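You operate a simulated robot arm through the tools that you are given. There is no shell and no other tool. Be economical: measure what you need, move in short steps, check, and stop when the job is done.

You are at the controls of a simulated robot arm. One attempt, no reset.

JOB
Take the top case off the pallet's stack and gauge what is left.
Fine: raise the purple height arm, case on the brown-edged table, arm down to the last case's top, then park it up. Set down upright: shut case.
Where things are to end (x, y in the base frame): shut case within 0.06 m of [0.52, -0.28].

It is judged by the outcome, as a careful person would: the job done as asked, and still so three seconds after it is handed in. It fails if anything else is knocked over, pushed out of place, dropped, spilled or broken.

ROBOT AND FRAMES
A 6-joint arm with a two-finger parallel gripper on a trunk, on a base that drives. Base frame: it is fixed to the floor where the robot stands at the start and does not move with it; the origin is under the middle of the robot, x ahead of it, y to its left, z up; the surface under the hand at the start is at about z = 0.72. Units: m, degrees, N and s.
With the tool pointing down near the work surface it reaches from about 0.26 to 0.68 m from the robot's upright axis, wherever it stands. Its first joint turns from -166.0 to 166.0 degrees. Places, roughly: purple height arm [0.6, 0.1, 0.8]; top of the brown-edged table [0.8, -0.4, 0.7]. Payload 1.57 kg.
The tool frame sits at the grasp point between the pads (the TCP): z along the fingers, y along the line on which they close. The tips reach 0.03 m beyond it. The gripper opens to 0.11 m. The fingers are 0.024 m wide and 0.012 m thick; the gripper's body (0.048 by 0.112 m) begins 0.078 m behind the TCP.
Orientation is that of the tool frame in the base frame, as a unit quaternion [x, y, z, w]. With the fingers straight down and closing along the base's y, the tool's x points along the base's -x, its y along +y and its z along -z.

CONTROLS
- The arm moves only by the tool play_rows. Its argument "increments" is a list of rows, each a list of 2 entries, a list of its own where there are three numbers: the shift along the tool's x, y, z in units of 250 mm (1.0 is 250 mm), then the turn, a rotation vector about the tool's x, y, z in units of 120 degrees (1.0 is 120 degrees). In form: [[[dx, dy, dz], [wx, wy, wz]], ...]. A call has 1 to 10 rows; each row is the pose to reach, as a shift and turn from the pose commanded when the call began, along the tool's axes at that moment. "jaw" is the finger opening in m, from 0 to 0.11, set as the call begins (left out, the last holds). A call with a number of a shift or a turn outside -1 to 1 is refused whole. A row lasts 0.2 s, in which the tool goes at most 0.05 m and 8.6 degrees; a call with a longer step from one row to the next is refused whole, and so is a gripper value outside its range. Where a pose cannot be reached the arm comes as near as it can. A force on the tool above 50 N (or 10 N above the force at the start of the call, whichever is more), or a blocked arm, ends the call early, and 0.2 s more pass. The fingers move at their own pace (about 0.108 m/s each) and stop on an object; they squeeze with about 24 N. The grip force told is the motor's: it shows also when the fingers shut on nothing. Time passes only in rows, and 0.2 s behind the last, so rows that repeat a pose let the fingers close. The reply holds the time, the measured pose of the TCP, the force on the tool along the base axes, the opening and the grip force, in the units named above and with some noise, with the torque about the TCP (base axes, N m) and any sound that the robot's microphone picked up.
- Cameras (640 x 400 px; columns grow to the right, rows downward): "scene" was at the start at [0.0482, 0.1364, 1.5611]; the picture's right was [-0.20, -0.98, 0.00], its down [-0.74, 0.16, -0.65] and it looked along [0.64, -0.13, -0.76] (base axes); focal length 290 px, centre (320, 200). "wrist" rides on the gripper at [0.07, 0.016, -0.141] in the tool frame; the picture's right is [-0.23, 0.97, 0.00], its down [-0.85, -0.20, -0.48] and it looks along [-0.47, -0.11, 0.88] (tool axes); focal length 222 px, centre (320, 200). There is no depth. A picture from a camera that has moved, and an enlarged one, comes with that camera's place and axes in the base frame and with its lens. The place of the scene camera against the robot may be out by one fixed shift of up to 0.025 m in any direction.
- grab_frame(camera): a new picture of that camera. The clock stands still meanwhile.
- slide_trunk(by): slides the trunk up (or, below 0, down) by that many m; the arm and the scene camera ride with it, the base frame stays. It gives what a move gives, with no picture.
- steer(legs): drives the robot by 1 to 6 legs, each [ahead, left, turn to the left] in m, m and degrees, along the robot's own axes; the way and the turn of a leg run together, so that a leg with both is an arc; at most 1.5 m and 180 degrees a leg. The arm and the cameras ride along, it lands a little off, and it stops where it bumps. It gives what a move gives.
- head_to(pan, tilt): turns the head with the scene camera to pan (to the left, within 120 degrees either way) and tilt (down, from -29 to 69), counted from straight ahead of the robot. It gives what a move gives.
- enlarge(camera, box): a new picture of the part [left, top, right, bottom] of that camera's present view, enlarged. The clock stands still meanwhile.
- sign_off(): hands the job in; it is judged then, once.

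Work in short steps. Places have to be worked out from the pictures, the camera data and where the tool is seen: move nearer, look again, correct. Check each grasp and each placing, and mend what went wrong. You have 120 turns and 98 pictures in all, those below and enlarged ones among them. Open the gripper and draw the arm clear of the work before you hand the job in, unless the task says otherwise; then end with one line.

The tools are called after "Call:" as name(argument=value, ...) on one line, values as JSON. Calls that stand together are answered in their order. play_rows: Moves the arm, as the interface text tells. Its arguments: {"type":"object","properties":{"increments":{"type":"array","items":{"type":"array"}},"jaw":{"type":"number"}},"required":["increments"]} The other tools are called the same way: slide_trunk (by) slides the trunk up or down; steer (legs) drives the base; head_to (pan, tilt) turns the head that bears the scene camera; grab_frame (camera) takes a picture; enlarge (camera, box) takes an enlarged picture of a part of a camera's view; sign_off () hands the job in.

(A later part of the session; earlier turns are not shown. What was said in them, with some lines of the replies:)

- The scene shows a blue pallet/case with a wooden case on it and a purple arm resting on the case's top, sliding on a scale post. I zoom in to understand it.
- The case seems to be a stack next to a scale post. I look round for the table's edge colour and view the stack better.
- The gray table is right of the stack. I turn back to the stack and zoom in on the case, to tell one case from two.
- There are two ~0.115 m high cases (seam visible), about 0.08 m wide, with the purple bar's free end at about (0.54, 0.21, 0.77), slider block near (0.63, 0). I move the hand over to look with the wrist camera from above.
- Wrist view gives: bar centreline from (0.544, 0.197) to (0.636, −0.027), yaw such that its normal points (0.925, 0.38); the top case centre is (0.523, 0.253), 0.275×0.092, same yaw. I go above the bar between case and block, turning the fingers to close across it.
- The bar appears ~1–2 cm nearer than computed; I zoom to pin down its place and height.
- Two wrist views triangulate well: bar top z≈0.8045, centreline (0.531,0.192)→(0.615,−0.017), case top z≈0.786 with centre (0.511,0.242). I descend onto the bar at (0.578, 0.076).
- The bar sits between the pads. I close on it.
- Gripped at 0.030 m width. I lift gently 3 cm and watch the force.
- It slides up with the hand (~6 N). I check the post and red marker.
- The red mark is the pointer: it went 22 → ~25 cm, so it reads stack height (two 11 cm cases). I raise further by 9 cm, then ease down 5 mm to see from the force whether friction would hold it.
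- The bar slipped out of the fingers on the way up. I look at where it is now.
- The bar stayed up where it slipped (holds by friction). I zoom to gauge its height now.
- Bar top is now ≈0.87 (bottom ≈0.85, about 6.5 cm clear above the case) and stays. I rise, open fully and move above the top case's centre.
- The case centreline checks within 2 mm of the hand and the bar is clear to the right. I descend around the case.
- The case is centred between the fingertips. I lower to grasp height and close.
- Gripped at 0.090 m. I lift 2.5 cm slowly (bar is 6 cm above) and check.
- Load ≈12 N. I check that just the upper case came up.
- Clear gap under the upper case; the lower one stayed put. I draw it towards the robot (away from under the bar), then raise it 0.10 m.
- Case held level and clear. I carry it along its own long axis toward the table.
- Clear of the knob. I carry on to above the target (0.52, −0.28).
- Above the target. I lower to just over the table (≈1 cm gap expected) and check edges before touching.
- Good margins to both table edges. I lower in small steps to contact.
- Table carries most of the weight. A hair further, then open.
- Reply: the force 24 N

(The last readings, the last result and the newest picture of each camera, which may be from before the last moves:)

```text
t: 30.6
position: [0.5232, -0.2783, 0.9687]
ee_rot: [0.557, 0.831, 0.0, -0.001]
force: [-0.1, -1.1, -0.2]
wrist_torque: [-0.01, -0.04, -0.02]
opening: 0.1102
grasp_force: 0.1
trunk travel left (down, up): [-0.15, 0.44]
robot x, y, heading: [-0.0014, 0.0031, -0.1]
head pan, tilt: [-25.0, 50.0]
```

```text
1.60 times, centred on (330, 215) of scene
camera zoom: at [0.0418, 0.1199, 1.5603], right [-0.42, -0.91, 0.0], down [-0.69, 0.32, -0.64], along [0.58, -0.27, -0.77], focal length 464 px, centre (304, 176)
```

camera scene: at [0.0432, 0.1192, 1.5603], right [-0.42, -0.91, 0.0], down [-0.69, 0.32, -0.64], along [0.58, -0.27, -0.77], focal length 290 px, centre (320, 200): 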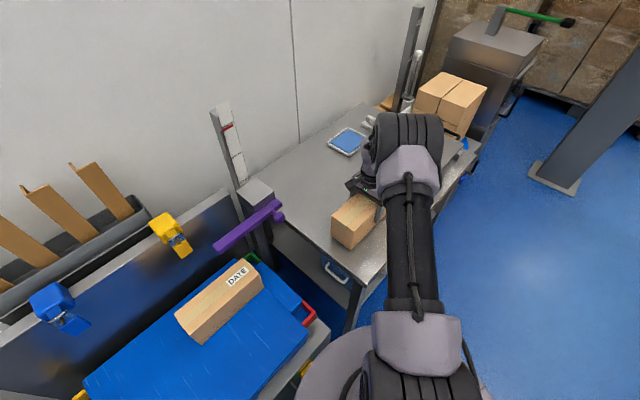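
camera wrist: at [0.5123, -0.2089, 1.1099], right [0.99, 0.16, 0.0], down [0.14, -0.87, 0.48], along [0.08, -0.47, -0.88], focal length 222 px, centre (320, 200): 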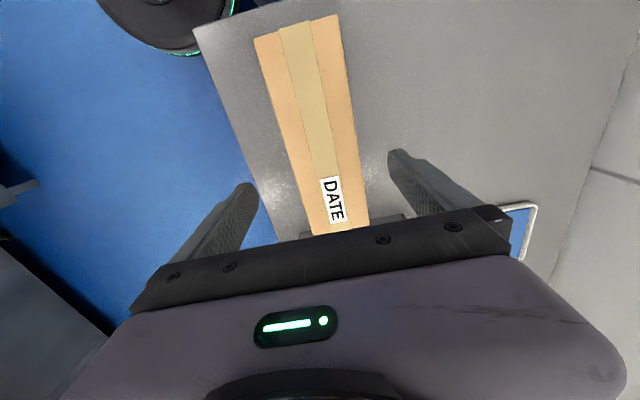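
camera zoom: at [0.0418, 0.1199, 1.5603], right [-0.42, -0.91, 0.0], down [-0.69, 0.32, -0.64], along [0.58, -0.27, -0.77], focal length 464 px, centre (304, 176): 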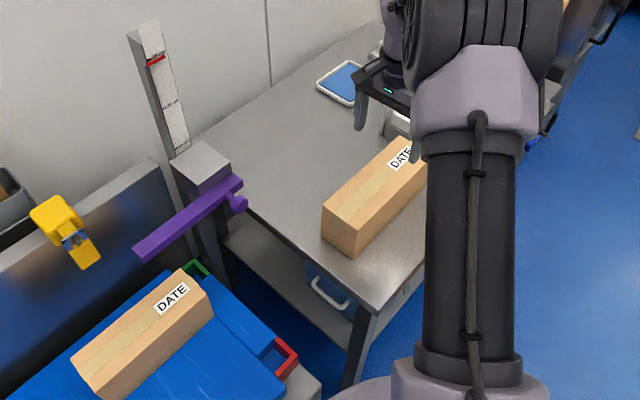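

Case stands upright at about (0.527, −0.286), label up. Now back to the purple bar: first along the same lane, then over the bar.

Call:
play_rows(increments=[[[0.14, 0, 0], [0, 0, 0]], [[0.3, 0, 0], [0, 0, 0]], [[0.47, 0, 0], [0, 0, 0]], [[0.64, 0, 0], [0, 0, 0]], [[0.81, 0, 0], [0, 0, 0]], [[0.98, 0, 0], [0, 0, 0]]], jaw=0.075)

Call:
play_rows(increments=[[[0.09, 0.1, 0], [0, 0, 0]], [[0.17, 0.25, 0], [0, 0, 0]], [[0.252, 0.4, 0], [0, 0, 0]], [[0.252, 0.56, 0], [0, 0, 0]], [[0.252, 0.72, 0], [0, 0, 0]]])

Call:
enlarge(camera="wrist", box=[180, 0, 460, 240])

```text
t: 32.0
position: [0.4312, -0.0514, 0.9674]
ee_rot: [0.557, 0.831, 0.0, 0.0]
force: [0.4, -0.1, -0.1]
wrist_torque: [-0.03, -0.01, 0.0]
opening: 0.0747
grasp_force: 0.2
trunk travel left (down, up): [-0.15, 0.44]
robot x, y, heading: [-0.0009, -0.0018, -0.0]
head pan, tilt: [-25.0, 50.0]
```

```text
t: 33.2
position: [0.5741, 0.0767, 0.9673]
ee_rot: [0.557, 0.831, -0.001, -0.001]
force: [0.7, -0.3, 0.0]
wrist_torque: [-0.01, 0.0, -0.02]
opening: 0.0752
grasp_force: 0.1
trunk travel left (down, up): [-0.15, 0.44]
robot x, y, heading: [-0.0007, -0.0009, 0.2]
head pan, tilt: [-25.0, 50.0]
```

```text
1.67 times, centred on (320, 120) of wrist
camera zoom: at [0.5631, 0.1456, 1.1087], right [0.99, 0.16, 0.0], down [0.14, -0.87, 0.48], along [0.08, -0.47, -0.88], focal length 370 px, centre (320, 333)
```

zoom: 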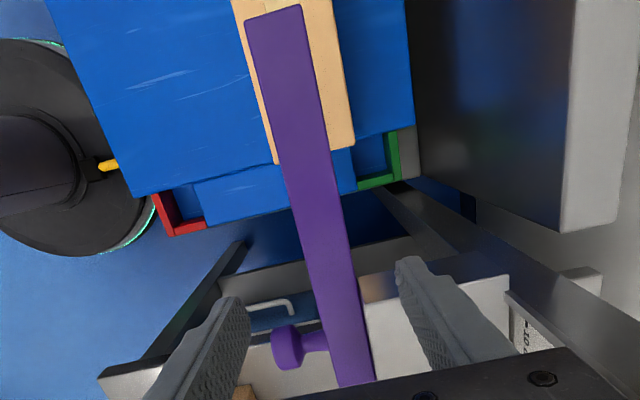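

Bar top is at z≈0.877. I descend to grip it again (pads centred on the bar).

Call:
play_rows(increments=[[[0, 0.01, 0.12], [0, 0, 0]], [[0, 0.01, 0.24], [0, 0, 0]], [[0, 0.01, 0.34], [0, 0, 0]], [[0, 0.01, 0.428], [0, 0, 0]]])

Call:
play_rows(increments=[[[0, 0, 0], [0, 0, 0]], [[0, 0, 0], [0, 0, 0]], [[0, 0, 0], [0, 0, 0]]], jaw=0.0)

Call:
play_rows(increments=[[[0, 0, 0.02], [0, 0, 0]], [[0, 0, 0.04], [0, 0, 0]], [[0, 0, 0.06], [0, 0, 0]]])

```text
t: 34.2
position: [0.5768, 0.076, 0.8595]
ee_rot: [0.557, 0.83, -0.001, 0.0]
force: [0.3, -0.2, -0.5]
wrist_torque: [-0.01, -0.01, 0.01]
opening: 0.0749
grasp_force: 0.1
trunk travel left (down, up): [-0.15, 0.44]
robot x, y, heading: [-0.0015, 0.0012, -0.1]
head pan, tilt: [-25.0, 50.0]
```

```text
t: 35.0
position: [0.5788, 0.0771, 0.8609]
ee_rot: [0.556, 0.831, 0.001, 0.002]
force: [25.6, 9.9, 0.4]
wrist_torque: [-0.2, -0.31, 0.57]
opening: 0.0299
grasp_force: 39.6
trunk travel left (down, up): [-0.15, 0.44]
robot x, y, heading: [0.0004, 0.0008, -0.1]
head pan, tilt: [-25.0, 50.0]
```

```text
t: 35.8
position: [0.5799, 0.076, 0.8426]
ee_rot: [0.556, 0.831, -0.001, 0.0]
force: [36.3, 13.7, 2.1]
wrist_torque: [-0.82, 0.0, 0.51]
opening: 0.0299
grasp_force: 39.3
trunk travel left (down, up): [-0.15, 0.44]
robot x, y, heading: [-0.0021, -0.0005, -0.0]
head pan, tilt: [-25.0, 50.0]
```

The bar moves down easily, but there's a sideways load of ~39 N along the closing line; I shift 3 mm to relieve it.

Call:
play_rows(increments=[[[0, 0.006, 0], [0, 0, 0]], [[0, 0.012, 0], [0, 0, 0]], [[0, 0.012, 0], [0, 0, 0]]])

```text
t: 36.6
position: [0.5789, 0.0764, 0.8434]
ee_rot: [0.557, 0.83, -0.001, -0.001]
force: [17.9, 5.9, -2.5]
wrist_torque: [-0.69, -0.28, 0.86]
opening: 0.0297
grasp_force: 39.1
trunk travel left (down, up): [-0.15, 0.44]
robot x, y, heading: [0.0012, -0.0016, -0.0]
head pan, tilt: [-25.0, 50.0]
```

Call:
play_rows(increments=[[[0, 0.006, 0.0], [0, 0, 0]], [[0, 0.011, 0.03], [0, 0, 0]], [[0, 0.011, 0.06], [0, 0, 0]], [[0, 0.011, 0.09], [0, 0, 0]], [[0, 0.011, 0.12], [0, 0, 0]], [[0, 0.011, 0.15], [0, 0, 0]], [[0, 0.011, 0.18], [0, 0, 0]], [[0, 0.011, 0.21], [0, 0, 0]], [[0, 0.011, 0.24], [0, 0, 0]], [[0, 0.011, 0.27], [0, 0, 0]]])

Call:
play_rows(increments=[[[0, 0, 0.03], [0, 0, 0]], [[0, 0, 0.06], [0, 0, 0]], [[0, 0, 0.09], [0, 0, 0]], [[0, 0, 0.12], [0, 0, 0]], [[0, 0, 0.15], [0, 0, 0]], [[0, 0, 0.18], [0, 0, 0]], [[0, 0, 0.21], [0, 0, 0]], [[0, 0, 0.24], [0, 0, 0]]])

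Call:
grab_frame(camera="wrist")

Call:
enlarge(camera="scene", box=[140, 90, 400, 340])

```text
t: 38.8
position: [0.5786, 0.0767, 0.7784]
ee_rot: [0.557, 0.831, 0.0, 0.0]
force: [-24.5, -10.7, 0.5]
wrist_torque: [0.26, 0.23, 0.59]
opening: 0.0295
grasp_force: 39.5
trunk travel left (down, up): [-0.15, 0.44]
robot x, y, heading: [-0.0018, 0.0012, 0.1]
head pan, tilt: [-25.0, 50.0]
```

```text
t: 40.6
position: [0.5791, 0.0772, 0.7186]
ee_rot: [0.556, 0.831, 0.001, 0.001]
force: [-35.5, -14.7, 0.2]
wrist_torque: [-0.37, -0.32, 0.56]
opening: 0.0299
grasp_force: 39.6
trunk travel left (down, up): [-0.15, 0.44]
robot x, y, heading: [-0.0031, 0.002, -0.0]
head pan, tilt: [-25.0, 50.0]
```

```text
58 pictures are left
camera wrist: at [0.5684, 0.1463, 0.8603], right [0.99, 0.16, 0.0], down [0.14, -0.87, 0.48], along [0.08, -0.47, -0.88], focal length 222 px, centre (320, 200)
```

wrist: 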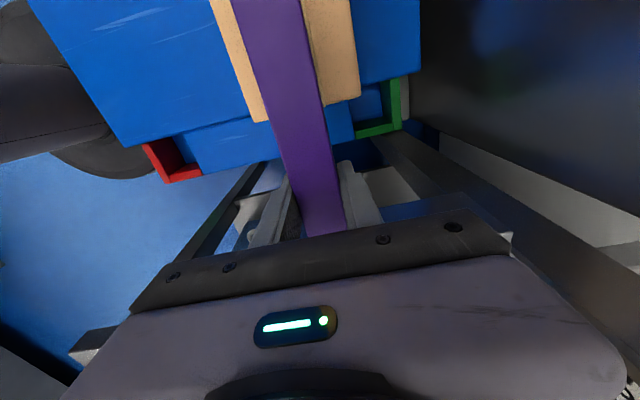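

```text
1.60 times, centred on (270, 215) of scene
camera zoom: at [0.0384, 0.1183, 1.5605], right [-0.42, -0.91, 0.0], down [-0.69, 0.32, -0.64], along [0.58, -0.27, -0.76], focal length 464 px, centre (400, 176)
```

zoom: 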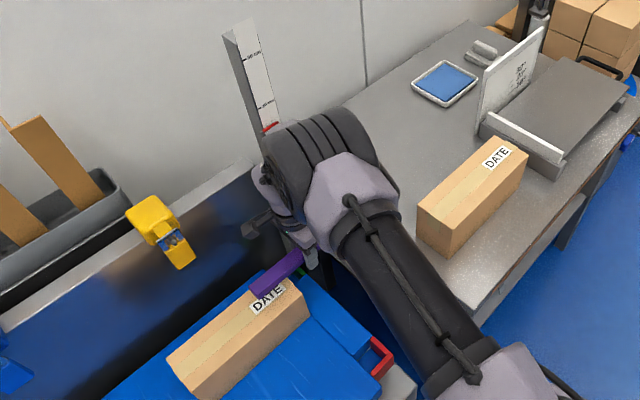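

Following well; side load is now the other way, so I shift back 2 mm and go on down slowly, watching for contact with the last case (≈4 cm more).

Call:
play_rows(increments=[[[0, -0.008, 0], [0, 0, 0]], [[0, -0.008, 0.03], [0, 0, 0]], [[0, -0.008, 0.06], [0, 0, 0]], [[0, -0.008, 0.09], [0, 0, 0]], [[0, -0.008, 0.12], [0, 0, 0]]])

Call:
play_rows(increments=[[[0, 0, 0.012], [0, 0, 0]], [[0, 0, 0.024], [0, 0, 0]]])

```text
t: 41.8
position: [0.5794, 0.0767, 0.6889]
ee_rot: [0.557, 0.83, 0.001, 0.0]
force: [-14.7, -5.4, 1.8]
wrist_torque: [0.07, -0.03, 0.65]
opening: 0.0299
grasp_force: 39.7
trunk travel left (down, up): [-0.15, 0.44]
robot x, y, heading: [-0.003, 0.0004, -0.0]
head pan, tilt: [-25.0, 50.0]
```

```text
t: 42.4
position: [0.579, 0.0767, 0.6819]
ee_rot: [0.557, 0.83, 0.001, 0.0]
force: [-11.1, -6.6, 1.5]
wrist_torque: [-0.33, -0.44, 0.56]
opening: 0.0297
grasp_force: 39.1
trunk travel left (down, up): [-0.15, 0.44]
robot x, y, heading: [-0.0013, -0.0023, -0.0]
head pan, tilt: [-25.0, 50.0]
```

Call:
play_rows(increments=[[[0, 0, 0.006], [0, 0, 0]], [[0, 0, 0.012], [0, 0, 0]]])

Call:
play_rows(increments=[[[0, 0, 0.006], [0, 0, 0]], [[0, 0, 0.012], [0, 0, 0]]])

Call:
enlarge(camera="scene", box=[160, 220, 300, 330])

Call:
enlarge(camera="scene", box=[180, 90, 340, 210])

```text
t: 43.0
position: [0.5787, 0.0776, 0.6797]
ee_rot: [0.557, 0.83, 0.0, 0.001]
force: [-9.4, -4.7, 2.0]
wrist_torque: [-0.54, -0.41, 0.64]
opening: 0.03
grasp_force: 39.7
trunk travel left (down, up): [-0.15, 0.44]
robot x, y, heading: [-0.003, -0.0015, 0.1]
head pan, tilt: [-25.0, 50.0]
```

```text
t: 43.6
position: [0.5791, 0.0774, 0.6767]
ee_rot: [0.557, 0.83, 0.001, 0.001]
force: [-8.5, -4.6, 1.5]
wrist_torque: [-0.18, -0.12, 0.75]
opening: 0.0296
grasp_force: 39.0
trunk travel left (down, up): [-0.15, 0.44]
robot x, y, heading: [0.0024, 0.0004, -0.0]
head pan, tilt: [-25.0, 50.0]
```

```text
3.64 times, centred on (230, 275) of scene
camera zoom: at [0.0411, 0.1193, 1.5604], right [-0.42, -0.91, 0.0], down [-0.69, 0.32, -0.64], along [0.58, -0.27, -0.77], focal length 1053 px, centre (647, -73)
```

zoom: 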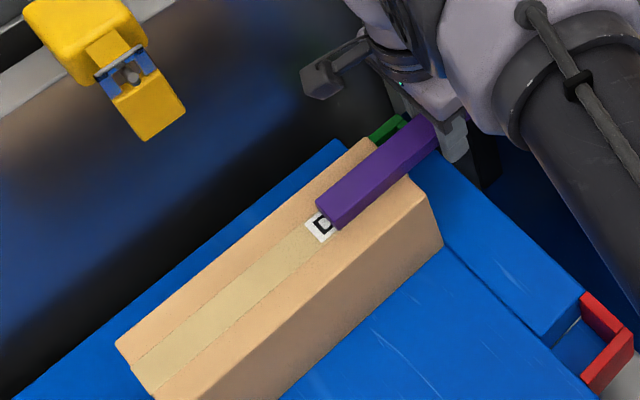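

```text
3.33 times, centred on (260, 150) of scene
camera zoom: at [0.0411, 0.1193, 1.5604], right [-0.42, -0.91, 0.0], down [-0.69, 0.32, -0.64], along [0.58, -0.27, -0.77], focal length 966 px, centre (520, 367)
```

zoom: 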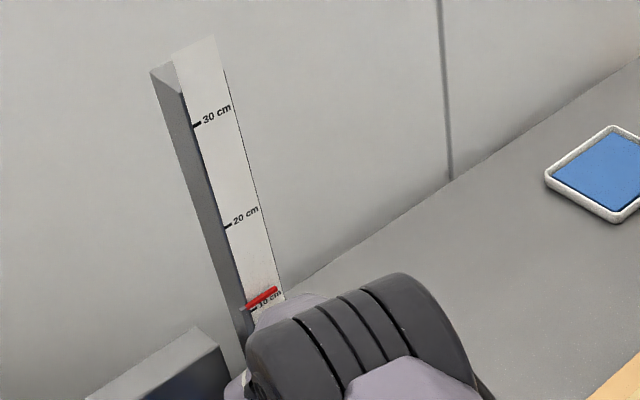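

The pointer reads ≈11 cm and the bar looks nearly on the case. I continue in 1–2 mm steps until the force shows contact.

Call:
play_rows(increments=[[[0, 0, 0.006], [0, 0, 0]], [[0, 0, 0.008], [0, 0, 0]]])

Call:
play_rows(increments=[[[0, 0, 0.006], [0, 0, 0]], [[0, 0, 0.008], [0, 0, 0]]])

```text
t: 44.2
position: [0.5793, 0.0757, 0.6758]
ee_rot: [0.557, 0.83, 0.001, 0.001]
force: [-9.7, -6.3, 15.8]
wrist_torque: [0.61, 0.66, 0.72]
opening: 0.0297
grasp_force: 38.8
trunk travel left (down, up): [-0.15, 0.44]
robot x, y, heading: [0.0002, -0.0018, 0.1]
head pan, tilt: [-25.0, 50.0]
```

```text
t: 44.8
position: [0.5787, 0.0774, 0.6746]
ee_rot: [0.556, 0.831, 0.001, 0.002]
force: [-7.1, -6.5, 35.8]
wrist_torque: [-0.06, 0.47, 0.93]
opening: 0.0299
grasp_force: 39.2
trunk travel left (down, up): [-0.15, 0.44]
robot x, y, heading: [0.0033, 0.0024, -0.1]
head pan, tilt: [-25.0, 50.0]
```

Contact confirmed: vertical force rose 1.5 → 16 → 36 N at TCP z≈0.675 (11 cm on the scale). Now I raise the bar slowly to park it up.

Call:
play_rows(increments=[[[0, 0, -0.01], [0, 0, 0]], [[0, 0, -0.03], [0, 0, 0]], [[0, 0, -0.055], [0, 0, 0]], [[0, 0, -0.08], [0, 0, 0]], [[0, 0, -0.105], [0, 0, 0]], [[0, 0, -0.13], [0, 0, 0]], [[0, 0, -0.155], [0, 0, 0]], [[0, 0, -0.18], [0, 0, 0]], [[0, 0, -0.205], [0, 0, 0]], [[0, 0, -0.23], [0, 0, 0]]])

Call:
grab_frame(camera="wrist")

```text
t: 47.0
position: [0.5795, 0.0768, 0.7283]
ee_rot: [0.557, 0.831, 0.0, 0.0]
force: [-9.6, -1.5, -8.8]
wrist_torque: [0.62, 0.18, 0.46]
opening: 0.0297
grasp_force: 39.1
trunk travel left (down, up): [-0.15, 0.44]
robot x, y, heading: [-0.0003, 0.001, -0.0]
head pan, tilt: [-25.0, 50.0]
```

```text
54 pictures are left
camera wrist: at [0.5686, 0.1465, 0.8709], right [0.99, 0.16, 0.0], down [0.14, -0.87, 0.48], along [0.08, -0.47, -0.88], focal length 222 px, centre (320, 200)
```

wrist: 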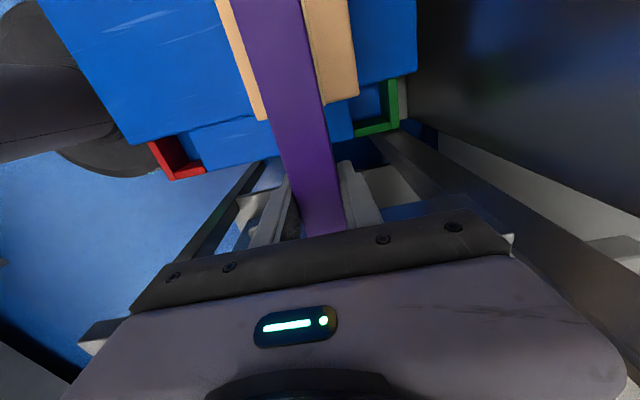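

The bar follows at this speed. Continuing up.

Call:
play_rows(increments=[[[0, 0, -0.025], [0, 0, 0]], [[0, 0, -0.05], [0, 0, 0]], [[0, 0, -0.075], [0, 0, 0]], [[0, 0, -0.1], [0, 0, 0]], [[0, 0, -0.125], [0, 0, 0]], [[0, 0, -0.15], [0, 0, 0]], [[0, 0, -0.175], [0, 0, 0]], [[0, 0, -0.2], [0, 0, 0]], [[0, 0, -0.225], [0, 0, 0]], [[0, 0, -0.25], [0, 0, 0]]])

Call:
play_rows(increments=[[[0, 0, -0.025], [0, 0, 0]], [[0, 0, -0.05], [0, 0, 0]], [[0, 0, -0.075], [0, 0, 0]], [[0, 0, -0.1], [0, 0, 0]], [[0, 0, -0.125], [0, 0, 0]], [[0, 0, -0.15], [0, 0, 0]], [[0, 0, -0.175], [0, 0, 0]], [[0, 0, -0.2], [0, 0, 0]]])

Call:
enlarge(camera="scene", box=[160, 90, 340, 270])

```text
t: 49.2
position: [0.579, 0.0775, 0.7927]
ee_rot: [0.557, 0.83, 0.001, 0.0]
force: [-9.9, -3.4, -9.5]
wrist_torque: [0.02, -0.28, 0.56]
opening: 0.0297
grasp_force: 38.8
trunk travel left (down, up): [-0.15, 0.44]
robot x, y, heading: [-0.0005, 0.0001, 0.3]
head pan, tilt: [-25.0, 50.0]
```

```text
t: 51.0
position: [0.5793, 0.0765, 0.8427]
ee_rot: [0.557, 0.831, 0.0, 0.0]
force: [-12.0, -5.2, -9.3]
wrist_torque: [0.04, -0.31, 0.55]
opening: 0.0297
grasp_force: 39.0
trunk travel left (down, up): [-0.15, 0.44]
robot x, y, heading: [-0.0001, 0.0023, -0.2]
head pan, tilt: [-25.0, 50.0]
```

```text
2.22 times, centred on (250, 180) of scene
camera zoom: at [0.0413, 0.1192, 1.5604], right [-0.42, -0.91, 0.0], down [-0.69, 0.32, -0.64], along [0.58, -0.27, -0.77], focal length 644 px, centre (476, 244)
```

zoom: 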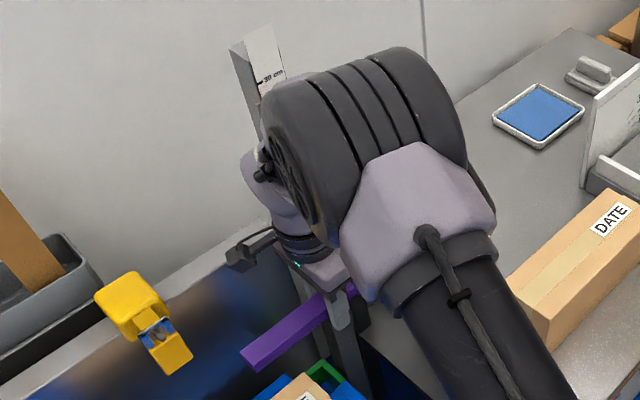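

Pointer ≈28 cm. I go up a little more in small steps; the earlier slip may have been its top stop near 29 cm.

Call:
play_rows(increments=[[[0, 0, -0.02], [0, 0, 0]], [[0, 0, -0.04], [0, 0, 0]], [[0, 0, -0.06], [0, 0, 0]]])

Call:
play_rows(increments=[[[0, 0, -0.02], [0, 0, 0]], [[0, 0, -0.04], [0, 0, 0]]])

```text
t: 51.8
position: [0.5782, 0.0766, 0.8576]
ee_rot: [0.557, 0.83, 0.0, 0.0]
force: [-11.4, -6.2, -9.6]
wrist_torque: [0.34, -0.24, 0.59]
opening: 0.0298
grasp_force: 38.7
trunk travel left (down, up): [-0.15, 0.44]
robot x, y, heading: [0.0046, 0.0028, 0.3]
head pan, tilt: [-25.0, 50.0]
```

```text
t: 52.4
position: [0.5799, 0.0764, 0.8634]
ee_rot: [0.557, 0.831, -0.001, -0.002]
force: [-6.6, -4.0, -36.1]
wrist_torque: [0.05, -0.14, 0.7]
opening: 0.0295
grasp_force: 39.4
trunk travel left (down, up): [-0.15, 0.44]
robot x, y, heading: [0.0011, 0.0016, -0.0]
head pan, tilt: [-25.0, 50.0]
```

The load jumped to 36 N: that is the top stop. I ease the pull by 3 mm, then release.

Call:
play_rows(increments=[[[0, 0, 0.006], [0, 0, 0]], [[0, 0, 0.012], [0, 0, 0]]])

Call:
play_rows(increments=[[[0, 0, 0], [0, 0, 0]], [[0, 0, 0], [0, 0, 0]]], jaw=0.075)

Call:
play_rows(increments=[[[0, 0, -0.12], [0, 0, 0]], [[0, 0, -0.28], [0, 0, 0]], [[0, 0, -0.44], [0, 0, 0]]])

Call:
enlarge(camera="wrist", box=[180, 0, 460, 240])

```text
t: 53.0
position: [0.5782, 0.0774, 0.8652]
ee_rot: [0.557, 0.831, 0.001, 0.0]
force: [-12.3, -3.8, -11.9]
wrist_torque: [0.87, 0.56, 0.62]
opening: 0.0296
grasp_force: 39.7
trunk travel left (down, up): [-0.15, 0.44]
robot x, y, heading: [-0.0, -0.0011, 0.1]
head pan, tilt: [-25.0, 50.0]
```

```text
t: 53.6
position: [0.5796, 0.0774, 0.8646]
ee_rot: [0.556, 0.831, 0.001, 0.0]
force: [0.0, 1.1, 0.5]
wrist_torque: [0.01, 0.0, -0.02]
opening: 0.0748
grasp_force: 0.0
trunk travel left (down, up): [-0.15, 0.44]
robot x, y, heading: [-0.0032, -0.0008, -0.1]
head pan, tilt: [-25.0, 50.0]
```

```text
t: 54.4
position: [0.5778, 0.078, 0.9765]
ee_rot: [0.557, 0.831, 0.001, -0.001]
force: [-0.1, -0.1, 1.0]
wrist_torque: [-0.02, 0.03, -0.02]
opening: 0.0752
grasp_force: 0.0
trunk travel left (down, up): [-0.15, 0.44]
robot x, y, heading: [-0.0004, 0.0012, 0.2]
head pan, tilt: [-25.0, 50.0]
```

```text
1.67 times, centred on (320, 120) of wrist
camera zoom: at [0.5676, 0.1471, 1.1171], right [0.99, 0.16, 0.0], down [0.14, -0.87, 0.48], along [0.08, -0.47, -0.88], focal length 370 px, centre (320, 333)
```

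zoom: 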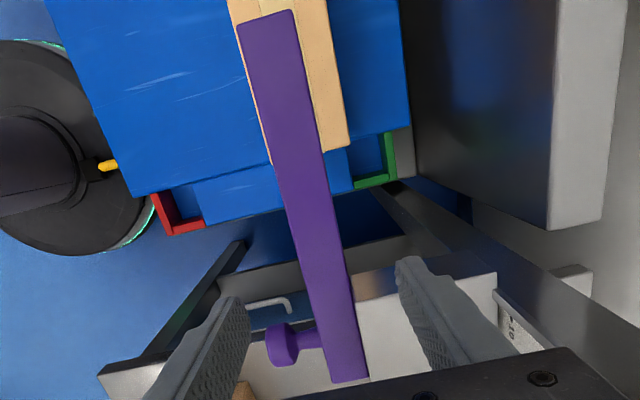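

The bar stayed up at its stop. I draw the arm back clear towards the robot and check the whole scene.

Call:
play_rows(increments=[[[0, -0.16, -0.05], [0, 0, 0]], [[0, -0.32, -0.1], [0, 0, 0]], [[0, -0.48, -0.15], [0, 0, 0]], [[0, -0.64, -0.2], [0, 0, 0]], [[0, -0.8, -0.25], [0, 0, 0]]], jaw=0.11)

Call:
head_to(pan=-5, tilt=50)

Call:
grab_frame(camera="scene")

Call:
enlarge(camera="scene", box=[260, 80, 520, 280])

```text
t: 55.6
position: [0.3938, 0.0008, 1.0365]
ee_rot: [0.557, 0.831, 0.0, 0.001]
force: [-0.6, 0.3, 0.0]
wrist_torque: [-0.03, 0.0, -0.02]
opening: 0.1098
grasp_force: 0.0
trunk travel left (down, up): [-0.15, 0.44]
robot x, y, heading: [0.0009, 0.0021, 0.1]
head pan, tilt: [-25.0, 50.0]
```

```text
t: 56.4
position: [0.3941, 0.0019, 1.0367]
ee_rot: [0.557, 0.83, 0.0, 0.0]
force: [-0.5, 0.4, -0.4]
wrist_torque: [-0.01, 0.0, 0.02]
opening: 0.1102
grasp_force: 0.0
trunk travel left (down, up): [-0.15, 0.44]
robot x, y, heading: [0.0, 0.0002, -0.1]
head pan, tilt: [-5.0, 50.0]
```

```text
51 pictures are left
camera scene: at [0.0491, 0.1456, 1.5603], right [-0.09, -1.0, 0.0], down [-0.76, 0.07, -0.64], along [0.64, -0.06, -0.77], focal length 290 px, centre (320, 200)
```

scene: 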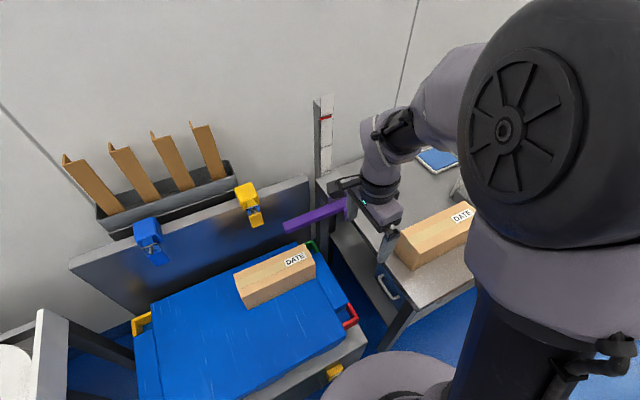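

```text
2.00 times, centred on (390, 180) of scene
camera zoom: at [0.0491, 0.1456, 1.5603], right [-0.09, -1.0, 0.0], down [-0.76, 0.07, -0.64], along [0.64, -0.06, -0.77], focal length 579 px, centre (180, 240)
```

zoom: 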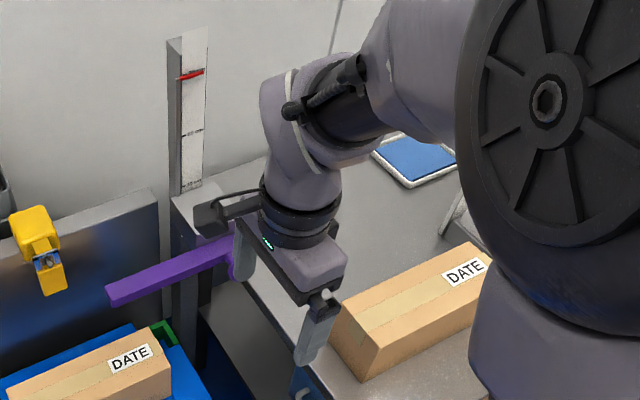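

The pointer sits near 30 cm, the bar is parked up, the last case is in place, and the moved case is upright on the table. The arm is clear, so I hand in.

Call:
sign_off()

```text
The job is handed in.
```

The top case is off the stack and upright on the brown-edged table at about (0.527, −0.286). The height arm touched the last case at about 11 cm on the scale. It is now parked up at its top stop; on the first raise it slipped from the fingers but stayed up.
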